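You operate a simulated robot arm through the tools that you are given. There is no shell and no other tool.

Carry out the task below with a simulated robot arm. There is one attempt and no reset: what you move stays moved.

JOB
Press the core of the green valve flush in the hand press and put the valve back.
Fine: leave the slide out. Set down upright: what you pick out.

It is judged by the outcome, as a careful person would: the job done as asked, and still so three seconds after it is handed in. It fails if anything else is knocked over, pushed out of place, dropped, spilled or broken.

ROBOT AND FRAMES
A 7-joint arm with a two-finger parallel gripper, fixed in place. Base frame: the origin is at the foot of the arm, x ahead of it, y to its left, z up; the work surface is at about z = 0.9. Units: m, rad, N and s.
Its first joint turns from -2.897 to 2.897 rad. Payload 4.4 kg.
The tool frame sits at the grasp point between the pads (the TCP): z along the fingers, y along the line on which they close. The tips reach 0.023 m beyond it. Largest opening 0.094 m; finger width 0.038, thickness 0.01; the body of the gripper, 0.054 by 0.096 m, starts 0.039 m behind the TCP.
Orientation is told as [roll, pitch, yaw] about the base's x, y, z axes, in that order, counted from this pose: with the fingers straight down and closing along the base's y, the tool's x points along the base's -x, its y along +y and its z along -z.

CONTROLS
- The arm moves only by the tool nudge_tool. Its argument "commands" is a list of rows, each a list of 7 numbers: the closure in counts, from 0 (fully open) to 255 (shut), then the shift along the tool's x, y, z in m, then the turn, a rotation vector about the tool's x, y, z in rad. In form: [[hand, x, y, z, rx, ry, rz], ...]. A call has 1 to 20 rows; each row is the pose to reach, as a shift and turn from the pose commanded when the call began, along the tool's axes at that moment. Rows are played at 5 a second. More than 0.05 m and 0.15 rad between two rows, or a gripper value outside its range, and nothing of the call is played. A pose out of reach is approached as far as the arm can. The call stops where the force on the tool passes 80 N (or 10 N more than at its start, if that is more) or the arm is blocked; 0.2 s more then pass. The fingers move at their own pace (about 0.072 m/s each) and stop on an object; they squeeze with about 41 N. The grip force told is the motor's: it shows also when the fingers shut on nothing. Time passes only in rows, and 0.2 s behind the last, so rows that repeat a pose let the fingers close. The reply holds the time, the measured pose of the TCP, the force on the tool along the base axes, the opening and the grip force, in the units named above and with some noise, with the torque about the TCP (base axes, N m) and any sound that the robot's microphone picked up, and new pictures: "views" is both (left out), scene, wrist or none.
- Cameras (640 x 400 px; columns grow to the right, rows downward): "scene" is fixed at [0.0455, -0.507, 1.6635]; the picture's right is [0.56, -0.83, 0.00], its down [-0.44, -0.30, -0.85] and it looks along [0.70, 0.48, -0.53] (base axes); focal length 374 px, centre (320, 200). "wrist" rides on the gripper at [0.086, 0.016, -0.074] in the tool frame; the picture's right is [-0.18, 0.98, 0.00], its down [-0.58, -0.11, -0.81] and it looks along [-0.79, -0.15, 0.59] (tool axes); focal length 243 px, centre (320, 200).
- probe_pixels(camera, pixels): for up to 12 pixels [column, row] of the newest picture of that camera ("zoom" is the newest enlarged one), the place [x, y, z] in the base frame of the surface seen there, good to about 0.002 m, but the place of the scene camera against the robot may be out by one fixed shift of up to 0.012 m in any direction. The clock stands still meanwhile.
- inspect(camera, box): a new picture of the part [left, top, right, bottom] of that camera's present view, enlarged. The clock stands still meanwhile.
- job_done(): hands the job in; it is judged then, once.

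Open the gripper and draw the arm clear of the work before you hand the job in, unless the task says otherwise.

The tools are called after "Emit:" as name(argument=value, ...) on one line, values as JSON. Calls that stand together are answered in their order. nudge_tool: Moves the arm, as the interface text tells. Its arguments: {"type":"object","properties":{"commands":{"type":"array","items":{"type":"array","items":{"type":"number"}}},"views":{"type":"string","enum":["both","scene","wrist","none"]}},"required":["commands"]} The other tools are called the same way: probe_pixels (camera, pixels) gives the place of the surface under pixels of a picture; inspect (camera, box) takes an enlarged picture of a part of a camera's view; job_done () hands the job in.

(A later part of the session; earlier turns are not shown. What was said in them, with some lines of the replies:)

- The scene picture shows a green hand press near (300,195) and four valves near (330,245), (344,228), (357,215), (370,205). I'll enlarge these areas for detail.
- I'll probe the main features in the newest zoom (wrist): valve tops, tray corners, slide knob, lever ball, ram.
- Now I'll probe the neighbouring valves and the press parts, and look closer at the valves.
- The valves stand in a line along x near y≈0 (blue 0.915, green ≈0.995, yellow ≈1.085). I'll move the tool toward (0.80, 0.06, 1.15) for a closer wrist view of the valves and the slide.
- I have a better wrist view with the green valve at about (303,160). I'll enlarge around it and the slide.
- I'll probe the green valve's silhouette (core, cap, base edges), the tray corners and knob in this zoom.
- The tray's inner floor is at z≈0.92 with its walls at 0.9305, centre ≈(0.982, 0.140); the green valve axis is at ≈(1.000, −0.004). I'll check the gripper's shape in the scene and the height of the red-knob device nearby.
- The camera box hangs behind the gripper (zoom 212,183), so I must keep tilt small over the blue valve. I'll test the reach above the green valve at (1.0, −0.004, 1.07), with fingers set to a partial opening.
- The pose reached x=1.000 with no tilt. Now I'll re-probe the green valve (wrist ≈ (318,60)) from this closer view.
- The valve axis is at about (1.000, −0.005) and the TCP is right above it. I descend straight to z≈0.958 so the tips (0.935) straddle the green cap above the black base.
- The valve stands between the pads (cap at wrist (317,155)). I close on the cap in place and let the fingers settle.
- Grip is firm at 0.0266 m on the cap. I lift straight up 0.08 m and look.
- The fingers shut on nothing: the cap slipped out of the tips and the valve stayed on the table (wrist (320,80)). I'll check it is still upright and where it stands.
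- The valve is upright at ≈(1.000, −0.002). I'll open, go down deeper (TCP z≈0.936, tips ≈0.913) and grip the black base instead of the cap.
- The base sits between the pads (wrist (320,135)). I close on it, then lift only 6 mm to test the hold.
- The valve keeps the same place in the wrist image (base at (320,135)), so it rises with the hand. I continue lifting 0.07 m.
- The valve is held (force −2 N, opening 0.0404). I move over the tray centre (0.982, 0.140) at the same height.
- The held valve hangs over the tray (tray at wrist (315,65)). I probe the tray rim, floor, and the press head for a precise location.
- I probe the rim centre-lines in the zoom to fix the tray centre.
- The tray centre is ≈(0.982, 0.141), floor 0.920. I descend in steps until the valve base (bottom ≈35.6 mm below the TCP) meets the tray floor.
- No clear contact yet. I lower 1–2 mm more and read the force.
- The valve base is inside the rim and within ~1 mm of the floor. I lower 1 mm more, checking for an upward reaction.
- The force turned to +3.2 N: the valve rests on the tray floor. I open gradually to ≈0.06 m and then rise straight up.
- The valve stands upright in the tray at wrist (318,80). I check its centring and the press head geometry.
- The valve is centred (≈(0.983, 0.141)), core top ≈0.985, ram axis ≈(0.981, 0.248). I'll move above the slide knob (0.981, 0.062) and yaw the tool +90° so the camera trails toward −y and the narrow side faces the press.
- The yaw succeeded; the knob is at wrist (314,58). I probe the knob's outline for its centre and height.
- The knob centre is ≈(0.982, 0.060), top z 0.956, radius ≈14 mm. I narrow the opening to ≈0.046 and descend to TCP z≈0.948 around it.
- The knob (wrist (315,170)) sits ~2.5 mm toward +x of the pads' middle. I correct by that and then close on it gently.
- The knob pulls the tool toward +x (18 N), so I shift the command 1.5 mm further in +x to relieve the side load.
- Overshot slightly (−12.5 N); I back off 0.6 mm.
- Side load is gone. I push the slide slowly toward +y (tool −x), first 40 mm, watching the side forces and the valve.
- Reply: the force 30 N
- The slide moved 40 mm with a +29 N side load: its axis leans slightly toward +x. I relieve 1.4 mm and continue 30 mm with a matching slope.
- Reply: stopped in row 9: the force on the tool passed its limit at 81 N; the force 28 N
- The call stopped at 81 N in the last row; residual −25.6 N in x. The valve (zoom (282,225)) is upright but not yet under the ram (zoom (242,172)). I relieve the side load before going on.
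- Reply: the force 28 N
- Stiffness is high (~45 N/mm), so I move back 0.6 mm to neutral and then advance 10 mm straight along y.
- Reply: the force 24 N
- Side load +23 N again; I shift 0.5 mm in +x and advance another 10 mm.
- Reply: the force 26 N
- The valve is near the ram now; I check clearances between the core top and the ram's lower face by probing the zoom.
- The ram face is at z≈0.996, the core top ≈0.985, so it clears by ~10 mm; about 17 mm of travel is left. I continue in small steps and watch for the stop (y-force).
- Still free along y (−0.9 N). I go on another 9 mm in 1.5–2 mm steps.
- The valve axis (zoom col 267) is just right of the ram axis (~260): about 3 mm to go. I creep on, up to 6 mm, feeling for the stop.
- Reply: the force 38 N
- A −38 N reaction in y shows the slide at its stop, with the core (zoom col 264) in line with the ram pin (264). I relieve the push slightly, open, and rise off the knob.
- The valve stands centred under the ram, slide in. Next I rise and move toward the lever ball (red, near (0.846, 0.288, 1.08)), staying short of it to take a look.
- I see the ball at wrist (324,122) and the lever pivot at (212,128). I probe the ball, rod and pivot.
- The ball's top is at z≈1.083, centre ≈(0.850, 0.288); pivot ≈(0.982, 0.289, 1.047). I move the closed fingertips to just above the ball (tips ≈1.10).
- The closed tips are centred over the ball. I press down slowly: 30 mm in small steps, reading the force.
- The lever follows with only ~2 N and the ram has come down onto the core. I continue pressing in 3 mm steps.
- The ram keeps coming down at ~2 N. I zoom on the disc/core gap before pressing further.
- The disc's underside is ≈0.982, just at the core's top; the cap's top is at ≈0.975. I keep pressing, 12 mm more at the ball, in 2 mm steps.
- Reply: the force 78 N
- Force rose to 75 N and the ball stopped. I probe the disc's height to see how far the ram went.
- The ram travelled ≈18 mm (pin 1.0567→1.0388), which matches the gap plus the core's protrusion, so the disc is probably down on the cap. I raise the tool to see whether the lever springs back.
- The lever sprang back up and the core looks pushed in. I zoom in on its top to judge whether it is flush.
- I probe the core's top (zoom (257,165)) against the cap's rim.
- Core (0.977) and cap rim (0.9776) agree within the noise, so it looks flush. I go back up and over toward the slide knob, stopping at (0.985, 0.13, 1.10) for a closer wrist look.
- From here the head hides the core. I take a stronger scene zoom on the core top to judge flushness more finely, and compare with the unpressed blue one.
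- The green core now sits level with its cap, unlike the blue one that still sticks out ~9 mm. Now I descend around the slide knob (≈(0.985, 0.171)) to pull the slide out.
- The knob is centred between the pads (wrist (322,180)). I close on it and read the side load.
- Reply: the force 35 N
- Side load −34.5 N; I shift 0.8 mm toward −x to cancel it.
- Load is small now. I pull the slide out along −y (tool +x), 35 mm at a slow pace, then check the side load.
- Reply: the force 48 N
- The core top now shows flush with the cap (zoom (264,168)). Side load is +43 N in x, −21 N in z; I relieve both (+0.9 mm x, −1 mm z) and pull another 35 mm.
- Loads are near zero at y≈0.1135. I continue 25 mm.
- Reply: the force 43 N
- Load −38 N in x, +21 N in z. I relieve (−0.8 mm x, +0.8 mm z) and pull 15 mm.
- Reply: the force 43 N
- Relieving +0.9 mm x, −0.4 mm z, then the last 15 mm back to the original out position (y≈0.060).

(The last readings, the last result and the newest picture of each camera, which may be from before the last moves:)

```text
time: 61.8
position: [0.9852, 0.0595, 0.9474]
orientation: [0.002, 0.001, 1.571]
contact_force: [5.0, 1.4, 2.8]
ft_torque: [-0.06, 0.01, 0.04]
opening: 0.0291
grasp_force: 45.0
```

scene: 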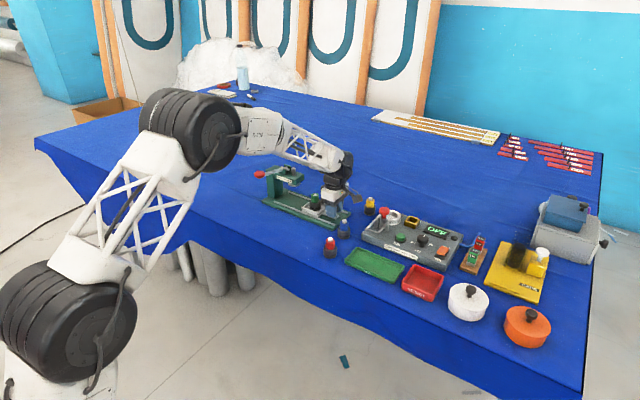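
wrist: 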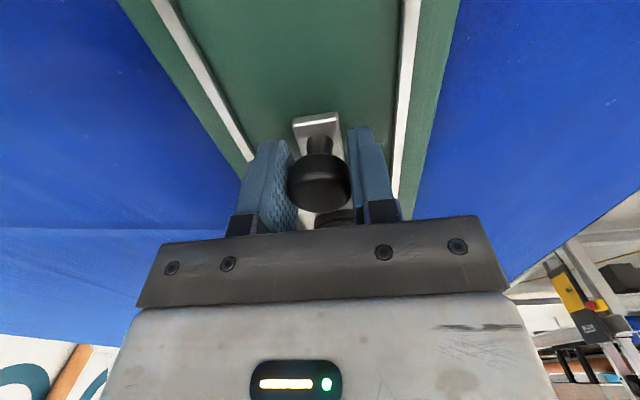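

The slide is back at its out position with no load. I open, rise straight up off the knob.

Emit:
nudge_tool(commands=[[180, 0, 0, 0, 0, 0, 0], [130, 0, 0, 0, 0, 0, 0], [130, 0, 0, 0, 0, 0, 0], [130, 0, 0, -0.02, 0, 0, 0], [130, 0, 0, -0.06, 0, 0, 0], [130, 0, 0, -0.1, 0, 0, 0], [130, 0, 0, -0.13, 0, 0, 0], [130, 0, 0, -0.13, 0, 0, 0]], views="both")

Emit:
inspect(camera="wrist", box=[240, 40, 400, 200])

```text
time: 63.6
position: [0.9858, 0.06, 1.0781]
orientation: [0.002, -0.002, 1.573]
contact_force: [0.7, 0.3, 0.4]
ft_torque: [0.04, -0.01, -0.03]
opening: 0.0462
grasp_force: 0.1
```

scene: 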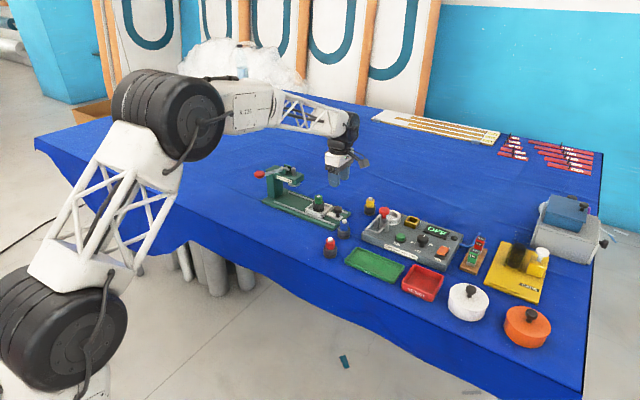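
wrist: 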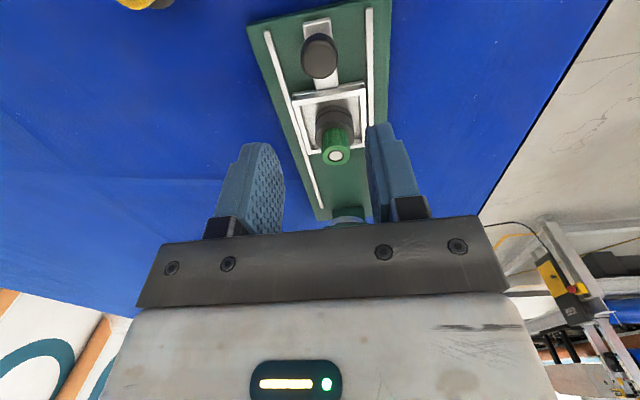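

```text
2.50 times, centred on (320, 120) of wrist
```

zoom: 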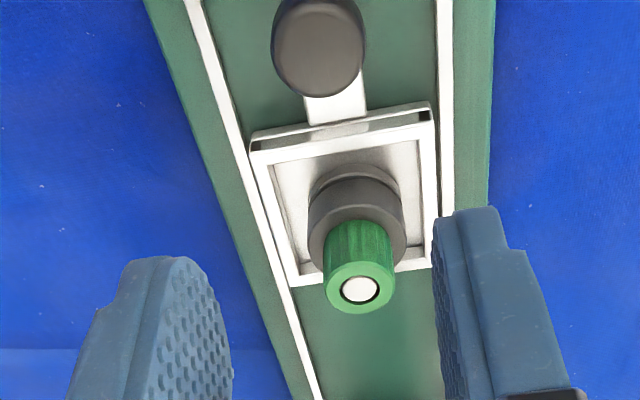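

The core sits flush (white disc level inside the cap). I rotate back to yaw 0 while moving above the valve in the tray.

Emit:
nudge_tool(commands=[[120, -0.008, 0, -0.005, 0, 0, 0.14], [90, -0.016, 0, -0.01, 0, 0, 0.28], [90, -0.024, 0, -0.01, 0, 0, 0.42], [90, -0.032, 0, -0.01, 0, 0, 0.56], [90, -0.04, 0, -0.01, 0, 0, 0.7], [90, -0.048, 0.001, -0.01, 0, 0, 0.84], [90, -0.056, 0.001, -0.01, 0, 0, 0.98], [90, -0.064, 0.002, -0.01, 0, 0, 1.12], [90, -0.072, 0.002, -0.01, 0, 0, 1.26], [90, -0.08, 0.0024, -0.01, 0, 0, 1.4], [90, -0.08, 0.0024, -0.01, 0, 0, 1.5], [90, -0.08, 0.0024, -0.01, 0, 0, 1.5708], [90, -0.08, 0.0024, -0.01, 0, 0, 1.5708]], views="both")

Emit:
inspect(camera="wrist", box=[240, 0, 400, 120])

```text
time: 66.4
position: [0.9821, 0.1387, 1.0872]
orientation: [-0.001, 0.002, 0.0]
contact_force: [0.4, -0.2, 0.2]
ft_torque: [0.01, -0.01, 0.0]
opening: 0.0606
grasp_force: 0.0
```

scene: 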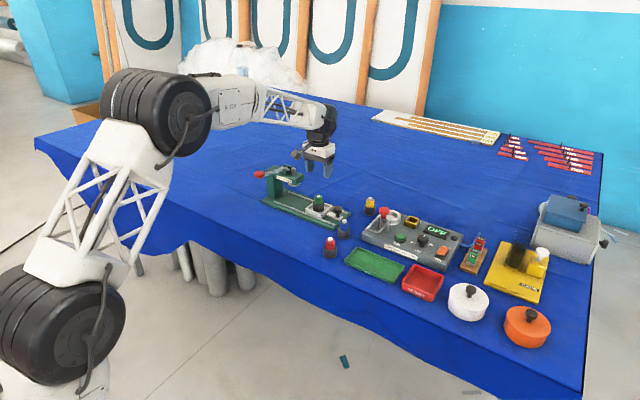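
wrist: 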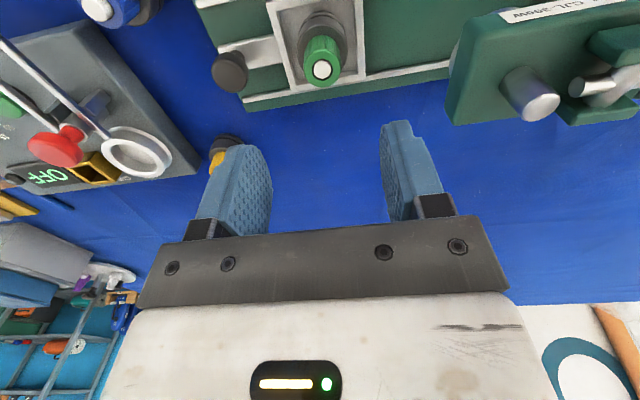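

```text
3.33 times, centred on (320, 60) of wrist
```

zoom: 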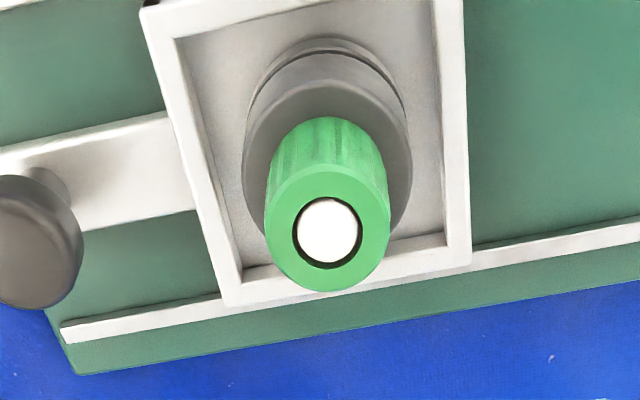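

The core is flush (zoom (328,230)). I probe the cap and base to locate the valve in the tray exactly.

Emit:
probe_pixels(camera="zoom", pixels=[[328, 230], [328, 275], [280, 230], [380, 230], [325, 190], [328, 130], [250, 170], [405, 160], [328, 100], [328, 60], [190, 140], [455, 150]])

```text
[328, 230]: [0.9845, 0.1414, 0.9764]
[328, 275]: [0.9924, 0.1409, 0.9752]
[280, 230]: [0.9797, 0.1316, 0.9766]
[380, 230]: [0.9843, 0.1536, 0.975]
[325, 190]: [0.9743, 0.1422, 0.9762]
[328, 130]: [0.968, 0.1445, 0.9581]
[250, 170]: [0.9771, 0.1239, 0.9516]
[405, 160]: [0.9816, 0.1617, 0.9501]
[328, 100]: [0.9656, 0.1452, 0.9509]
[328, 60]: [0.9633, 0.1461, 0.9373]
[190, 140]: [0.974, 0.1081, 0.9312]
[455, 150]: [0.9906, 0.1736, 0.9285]
```

The valve axis is ≈(0.984, 0.142). I descend around its black base to TCP z≈0.9565 (tips ≈0.9335, above the rim).

Emit:
nudge_tool(commands=[[90, -0.0015, 0.001, 0.03, 0, 0, 0], [90, -0.0015, 0.001, 0.06, 0, 0, 0], [90, -0.0015, 0.001, 0.09, 0, 0, 0], [90, -0.0015, 0.001, 0.115, 0, 0, 0], [90, -0.0015, 0.001, 0.127, 0, 0, 0], [90, -0.0015, 0.001, 0.1314, 0, 0, 0], [90, -0.0015, 0.001, 0.1314, 0, 0, 0]], views="both")

Emit:
inspect(camera="wrist", box=[200, 40, 440, 220])

```text
time: 68.0
position: [0.9852, 0.141, 0.9562]
orientation: [-0.001, 0.004, -0.001]
contact_force: [0.4, 0.4, 0.2]
ft_torque: [-0.02, 0.0, 0.02]
opening: 0.0607
grasp_force: 0.0
```

scene: 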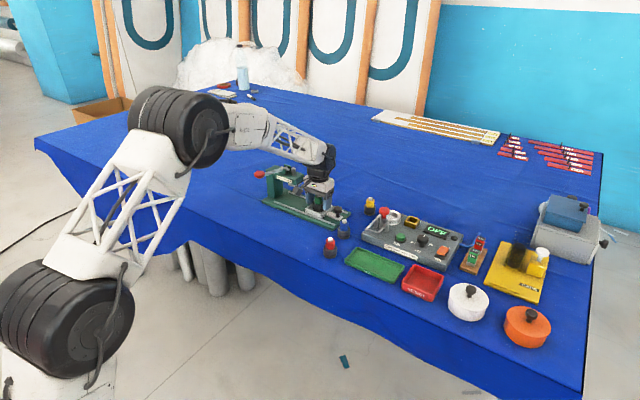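
wrist: 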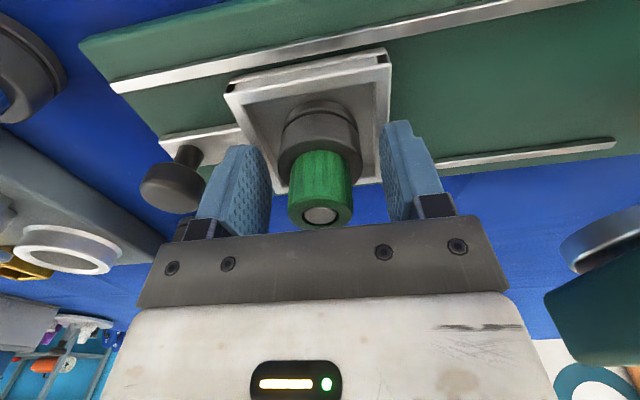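

```text
2.22 times, centred on (320, 130) of wrist
```

zoom: 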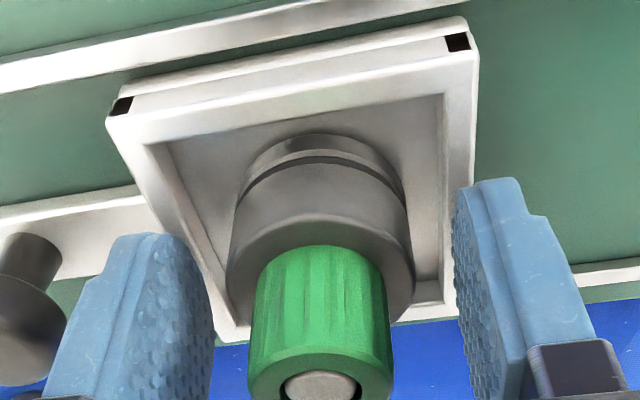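

The base lies between the pads, slightly toward −x of the TCP. I shift 2 mm back and 1 mm down, then close and test-lift 6 mm.

Emit:
nudge_tool(commands=[[90, 0.002, 0, 0.001, 0, 0, 0], [120, 0.002, 0, 0.001, 0, 0, 0], [150, 0.002, 0, 0.001, 0, 0, 0], [255, 0.002, 0, 0.001, 0, 0, 0], [255, 0.002, 0, 0.001, 0, 0, 0], [255, 0.002, 0, 0.001, 0, 0, 0], [255, 0.002, 0, -0.002, 0, 0, 0], [255, 0.002, 0, -0.005, 0, 0, 0], [255, 0.002, 0, -0.005, 0, 0, 0]], views="both")

Emit:
inspect(camera="wrist", box=[200, 40, 440, 220])

```text
time: 70.0
position: [0.9822, 0.141, 0.9616]
orientation: [0.0, 0.001, 0.0]
contact_force: [-0.3, -0.3, -0.8]
ft_torque: [-0.02, 0.0, 0.02]
opening: 0.0405
grasp_force: 40.9
```

scene: 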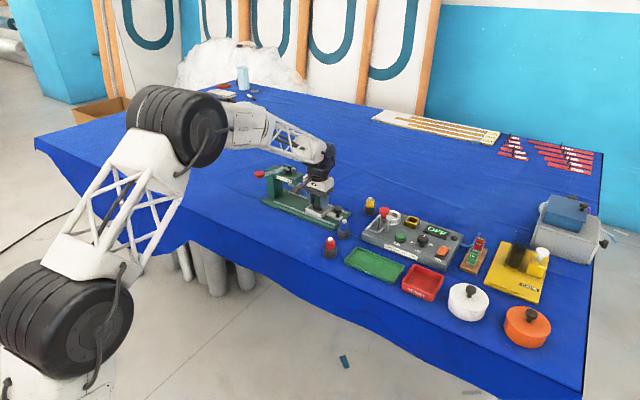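
wrist: 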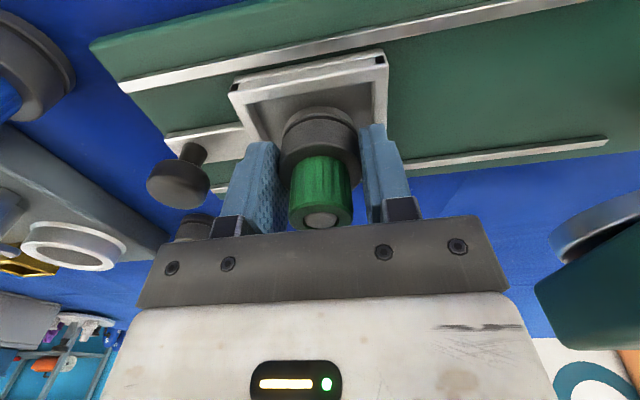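

```text
2.22 times, centred on (320, 130) of wrist
```

zoom: 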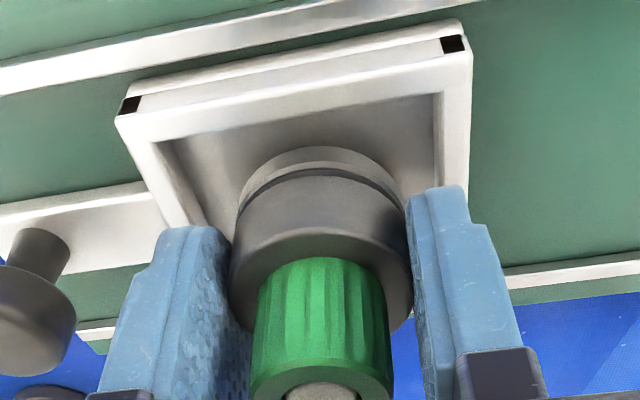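

The grip holds (opening 0.0405, valve in the same place in the image as before). I lift to clear and look.

Emit:
nudge_tool(commands=[[255, 0, 0, -0.01, 0, 0, 0], [255, 0, 0, -0.025, 0, 0, 0], [255, 0, 0, -0.04, 0, 0, 0], [255, 0, 0, -0.055, 0, 0, 0], [255, 0, 0, -0.068, 0, 0, 0], [255, 0, 0, -0.068, 0, 0, 0]], views="wrist")

```text
time: 71.4
position: [0.9822, 0.1405, 1.029]
orientation: [0.002, 0.003, 0.0]
contact_force: [0.1, -0.7, -1.3]
ft_torque: [-0.02, -0.03, 0.03]
opening: 0.0405
grasp_force: 40.3
```

wrist: 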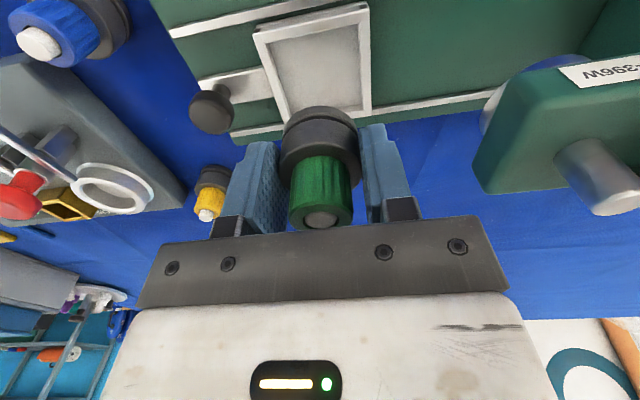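

The valve is out of the tray, held upright. I carry it back over its spot at (1.000, −0.004).

Emit:
nudge_tool(commands=[[255, -0.003, -0.025, 0, 0, 0, 0], [255, -0.007, -0.055, 0, 0, 0, 0], [255, -0.011, -0.085, 0, 0, 0, 0], [255, -0.015, -0.115, 0, 0, 0, 0], [255, -0.0185, -0.14, 0, 0, 0, 0], [255, -0.0185, -0.146, 0, 0, 0, 0], [255, -0.0185, -0.146, 0, 0, 0, 0]], views="both")

```text
time: 73.0
position: [1.001, -0.0049, 1.0288]
orientation: [0.001, 0.001, 0.0]
contact_force: [-0.7, -0.1, -0.9]
ft_torque: [0.0, 0.02, 0.01]
opening: 0.0404
grasp_force: 41.3
```

scene: 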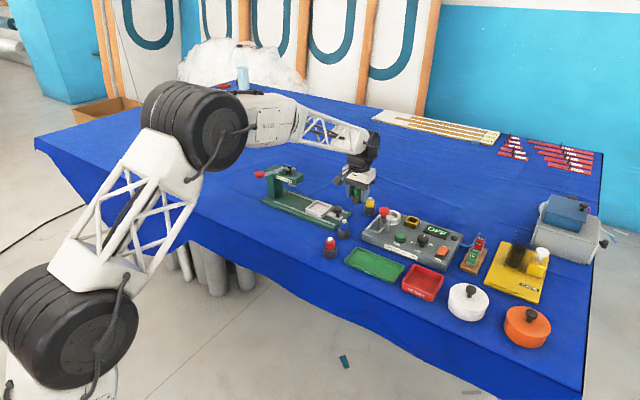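
wrist: 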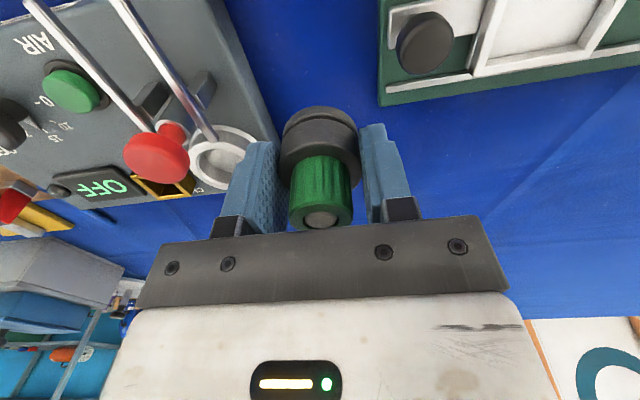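

Over the original spot. I lower in shrinking steps until the base is about 2 mm above the table.

Emit:
nudge_tool(commands=[[255, 0, 0, 0.025, 0, 0, 0], [255, 0, 0, 0.05, 0, 0, 0], [255, 0, 0, 0.07, 0, 0, 0], [255, 0, 0, 0.082, 0, 0, 0], [255, 0, 0, 0.089, 0, 0, 0], [255, 0, 0, 0.092, 0, 0, 0], [255, 0, 0, 0.092, 0, 0, 0]], views="both")

Emit:
inspect(camera="scene", box=[316, 180, 396, 240])

```text
time: 74.6
position: [1.0001, -0.0049, 0.9366]
orientation: [0.0, 0.001, -0.001]
contact_force: [0.8, 0.7, -0.4]
ft_torque: [-0.03, 0.0, 0.0]
opening: 0.0404
grasp_force: 41.4
```

scene: 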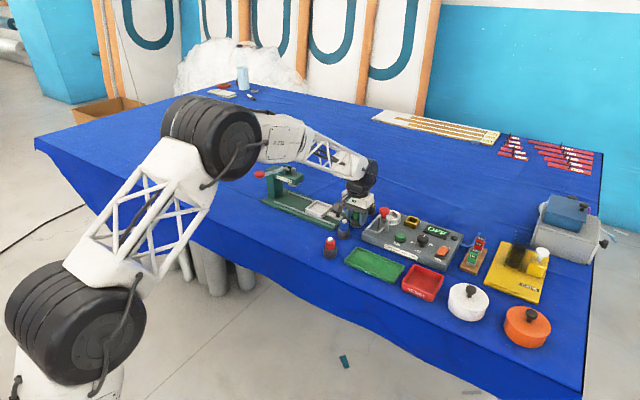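
wrist: 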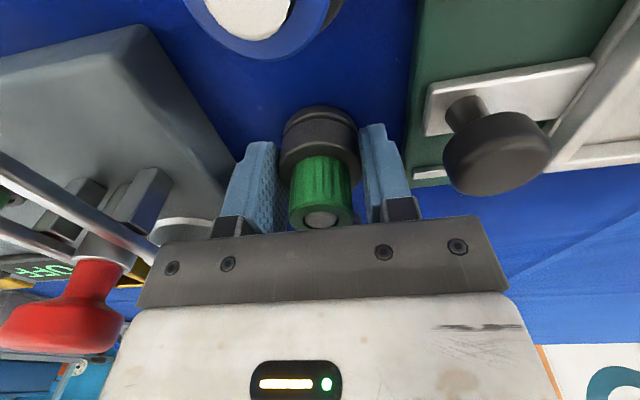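

```text
6.67 times, centred on (356, 210) of scene
```

zoom: 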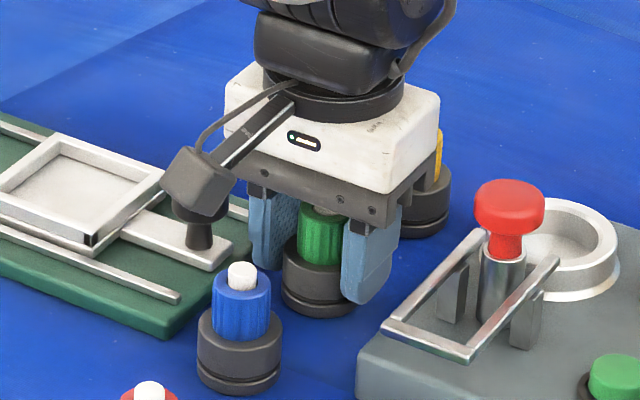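

Close to the table, no contact yet (−0.4 N). I lower in 0.5 mm steps to find contact.

Emit:
nudge_tool(commands=[[255, 0, 0, 0.0005, 0, 0, 0], [255, 0, 0, 0.001, 0, 0, 0], [255, 0, 0, 0.001, 0, 0, 0]], views="none")

```text
time: 75.4
position: [1.0009, -0.0058, 0.9352]
orientation: [0.0, 0.002, 0.0]
contact_force: [0.1, 0.3, -0.1]
ft_torque: [0.0, 0.01, 0.02]
opening: 0.0404
grasp_force: 40.8
```

Emit:
nudge_tool(commands=[[255, 0, 0, 0.0005, 0, 0, 0], [255, 0, 0, 0.001, 0, 0, 0], [255, 0, 0, 0.001, 0, 0, 0]], views="none")

```text
time: 76.2
position: [1.0017, -0.0044, 0.9362]
orientation: [0.001, 0.001, 0.001]
contact_force: [-3.2, -3.8, 13.6]
ft_torque: [-0.1, 0.12, 0.01]
opening: 0.0404
grasp_force: 40.9
```

Contact at +13.6 N: the valve is on the table. I ease up 0.4 mm, open gently to ≈0.061, and rise straight up.

Emit:
nudge_tool(commands=[[255, 0, 0, -0.0004, 0, 0, 0], [150, 0, 0, -0.0004, 0, 0, 0], [120, 0, 0, -0.0004, 0, 0, 0], [90, 0, 0, -0.0004, 0, 0, 0], [90, 0, 0, -0.0004, 0, 0, 0], [90, 0, 0, -0.02, 0, 0, 0], [90, 0, 0, -0.05, 0, 0, 0], [90, 0, 0, -0.09, 0, 0, 0], [90, 0, 0, -0.13, 0, 0, 0], [90, 0, 0, -0.13, 0, 0, 0]], views="both")

Emit:
inspect(camera="scene", box=[316, 180, 396, 240])

Emit:
inspect(camera="wrist", box=[240, 0, 400, 120])

```text
time: 78.4
position: [1.0003, -0.0039, 1.0635]
orientation: [0.0, 0.005, 0.0]
contact_force: [-0.4, 0.1, -1.0]
ft_torque: [0.02, 0.0, 0.0]
opening: 0.0609
grasp_force: 0.0
```

scene: 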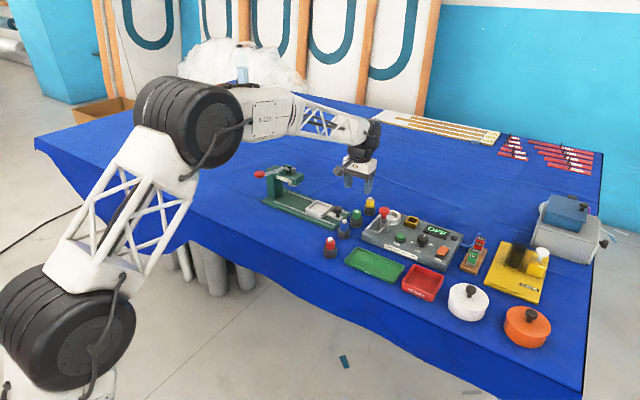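
wrist: 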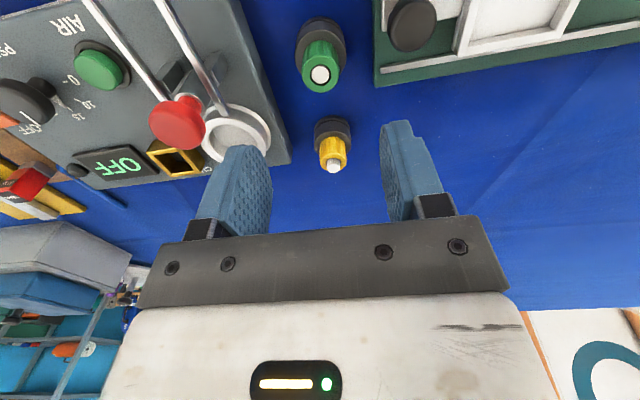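

```text
6.67 times, centred on (356, 210) of scene
```

zoom: 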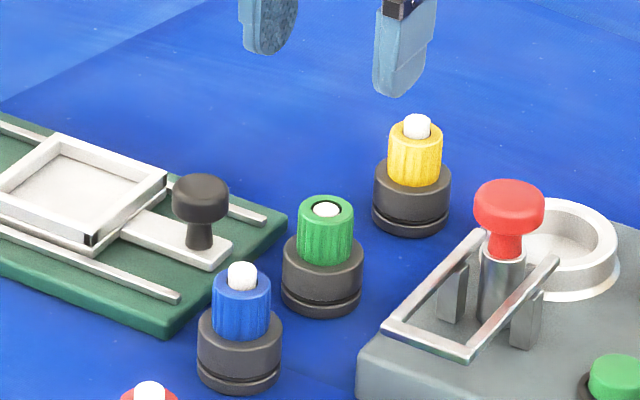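

```text
3.33 times, centred on (320, 60) of wrist
```

zoom: 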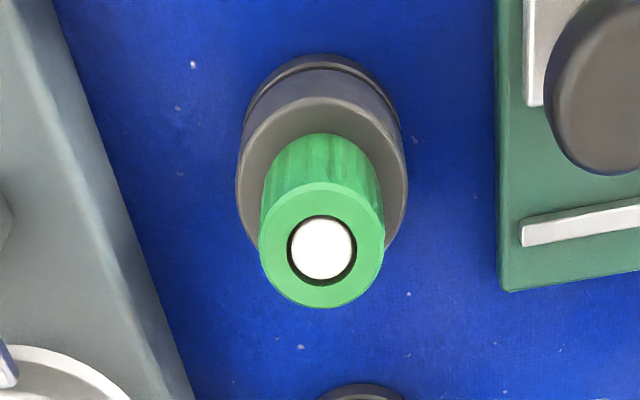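

The green valve is back upright in its spot between blue and yellow, with its core flush. I verify core vs cap height and position by probing.

Emit:
probe_pixels(camera="zoom", pixels=[[321, 248], [310, 240], [335, 255], [321, 265], [321, 200], [275, 248], [370, 248], [321, 295], [290, 285], [355, 285], [300, 205], [345, 205]])

```text
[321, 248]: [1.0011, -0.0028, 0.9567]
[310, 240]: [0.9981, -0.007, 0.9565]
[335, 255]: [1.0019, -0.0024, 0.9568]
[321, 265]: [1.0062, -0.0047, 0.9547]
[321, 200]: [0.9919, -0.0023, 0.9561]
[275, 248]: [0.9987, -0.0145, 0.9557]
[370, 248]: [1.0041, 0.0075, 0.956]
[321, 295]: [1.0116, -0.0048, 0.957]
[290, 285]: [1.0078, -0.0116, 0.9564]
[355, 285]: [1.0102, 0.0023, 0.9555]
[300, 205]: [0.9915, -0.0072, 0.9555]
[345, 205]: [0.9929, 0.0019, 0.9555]
```

Core ≈0.956 and cap ≈0.956: flush, with the axis at (1.001, −0.004) as at the start. I draw the arm up and back, opening the gripper.

Emit:
nudge_tool(commands=[[90, 0, 0, -0.04, 0, 0, 0], [60, 0.02, 0, -0.08, 0, 0, 0], [0, 0.05, 0.01, -0.115, 0, 0, 0], [0, 0.085, 0.02, -0.15, 0, 0, 0], [0, 0.12, 0.04, -0.18, 0, 0, 0], [0, 0.16, 0.06, -0.2, 0, 0, 0], [0, 0.2, 0.08, -0.21, 0, 0, 0], [0, 0.24, 0.1, -0.215, 0, 0, 0], [0, 0.24, 0.1, -0.215, 0, 0, 0]], views="both")

Emit:
inspect(camera="scene", box=[240, 140, 460, 290])

```text
refused: row 4 steps farther than a row can; nothing moved
```

```text
2.67 times, centred on (350, 215) of scene
```

zoom: 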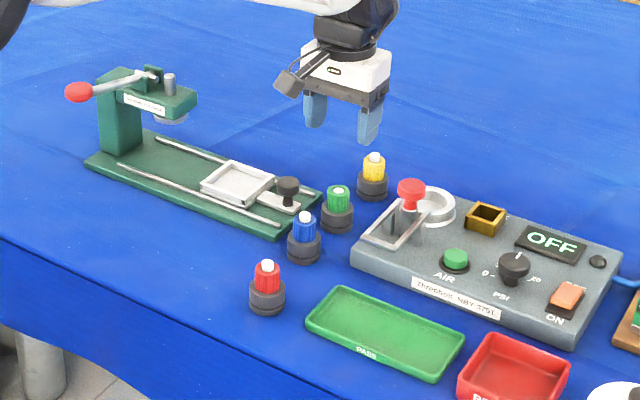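

A row was too long, so nothing moved; I repeat the withdrawal with smaller steps.

Emit:
nudge_tool(commands=[[90, 0, 0, -0.035, 0, 0, 0], [60, 0.01, 0, -0.07, 0, 0, 0], [0, 0.03, 0.005, -0.1, 0, 0, 0], [0, 0.055, 0.01, -0.13, 0, 0, 0], [0, 0.085, 0.02, -0.155, 0, 0, 0], [0, 0.12, 0.035, -0.175, 0, 0, 0], [0, 0.155, 0.05, -0.19, 0, 0, 0], [0, 0.19, 0.065, -0.2, 0, 0, 0], [0, 0.225, 0.08, -0.21, 0, 0, 0], [0, 0.225, 0.08, -0.21, 0, 0, 0]], views="both")

Emit:
inspect(camera="scene", box=[240, 140, 460, 290])

```text
time: 80.6
position: [0.7758, 0.0735, 1.2748]
orientation: [-0.001, 0.002, -0.001]
contact_force: [-0.3, 0.2, -0.2]
ft_torque: [0.01, -0.01, -0.02]
opening: 0.0941
grasp_force: 0.0
```

scene: 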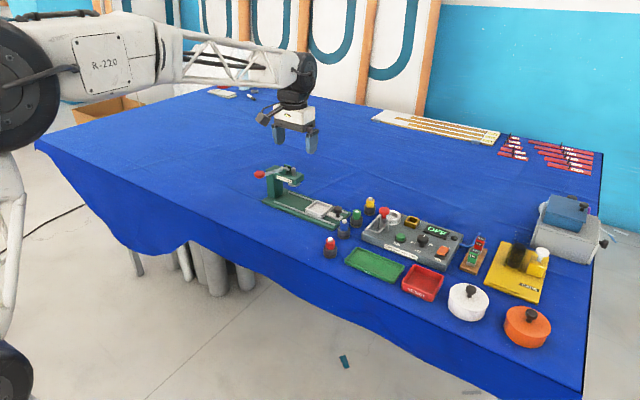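
wrist: 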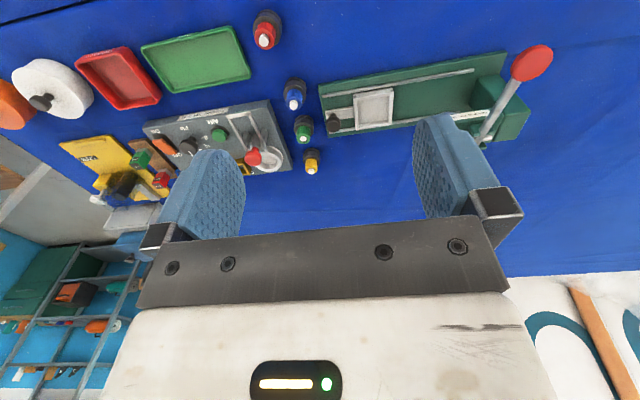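

```text
2.67 times, centred on (350, 215) of scene
```

zoom: 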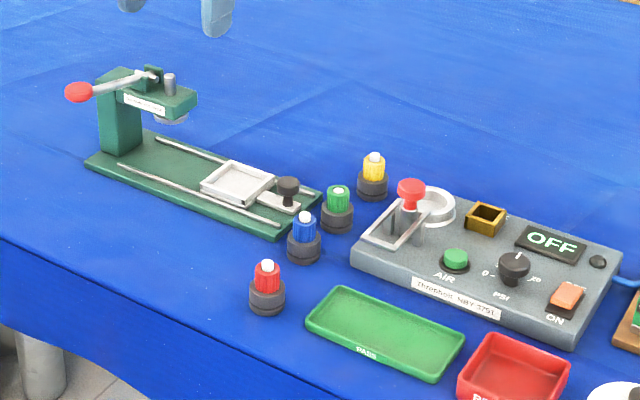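

All is in place: green valve upright with flush core (zoom (338,205)), slide out, lever up, other items untouched, gripper open and clear. I hand the job in.

Emit:
job_done()

```text
The job is handed in.
```

The green valve's core is pressed flush, and the valve is standing upright back in its spot between the blue and yellow valves. After pressing, the core and cap tops measured within about 1 mm of each other.

- **Press:** I left the slide out, as you said was fine. The lever has sprung back up, and the press base looks to be where it started.
- **First grip:** my first attempt to lift the valve by its green cap slipped off. The valve stayed upright and shifted about 2 mm, so I gripped the black base instead. It is now within a millimetre or two of where it began.
- **Pushing the slide in:** one move stopped at the 80 N force limit, apparently from side load on the slide knob. I eased it off and finished in smaller steps.
- **Everything else:** nothing else was knocked over or visibly moved. The gripper is open and the arm is clear of the work.
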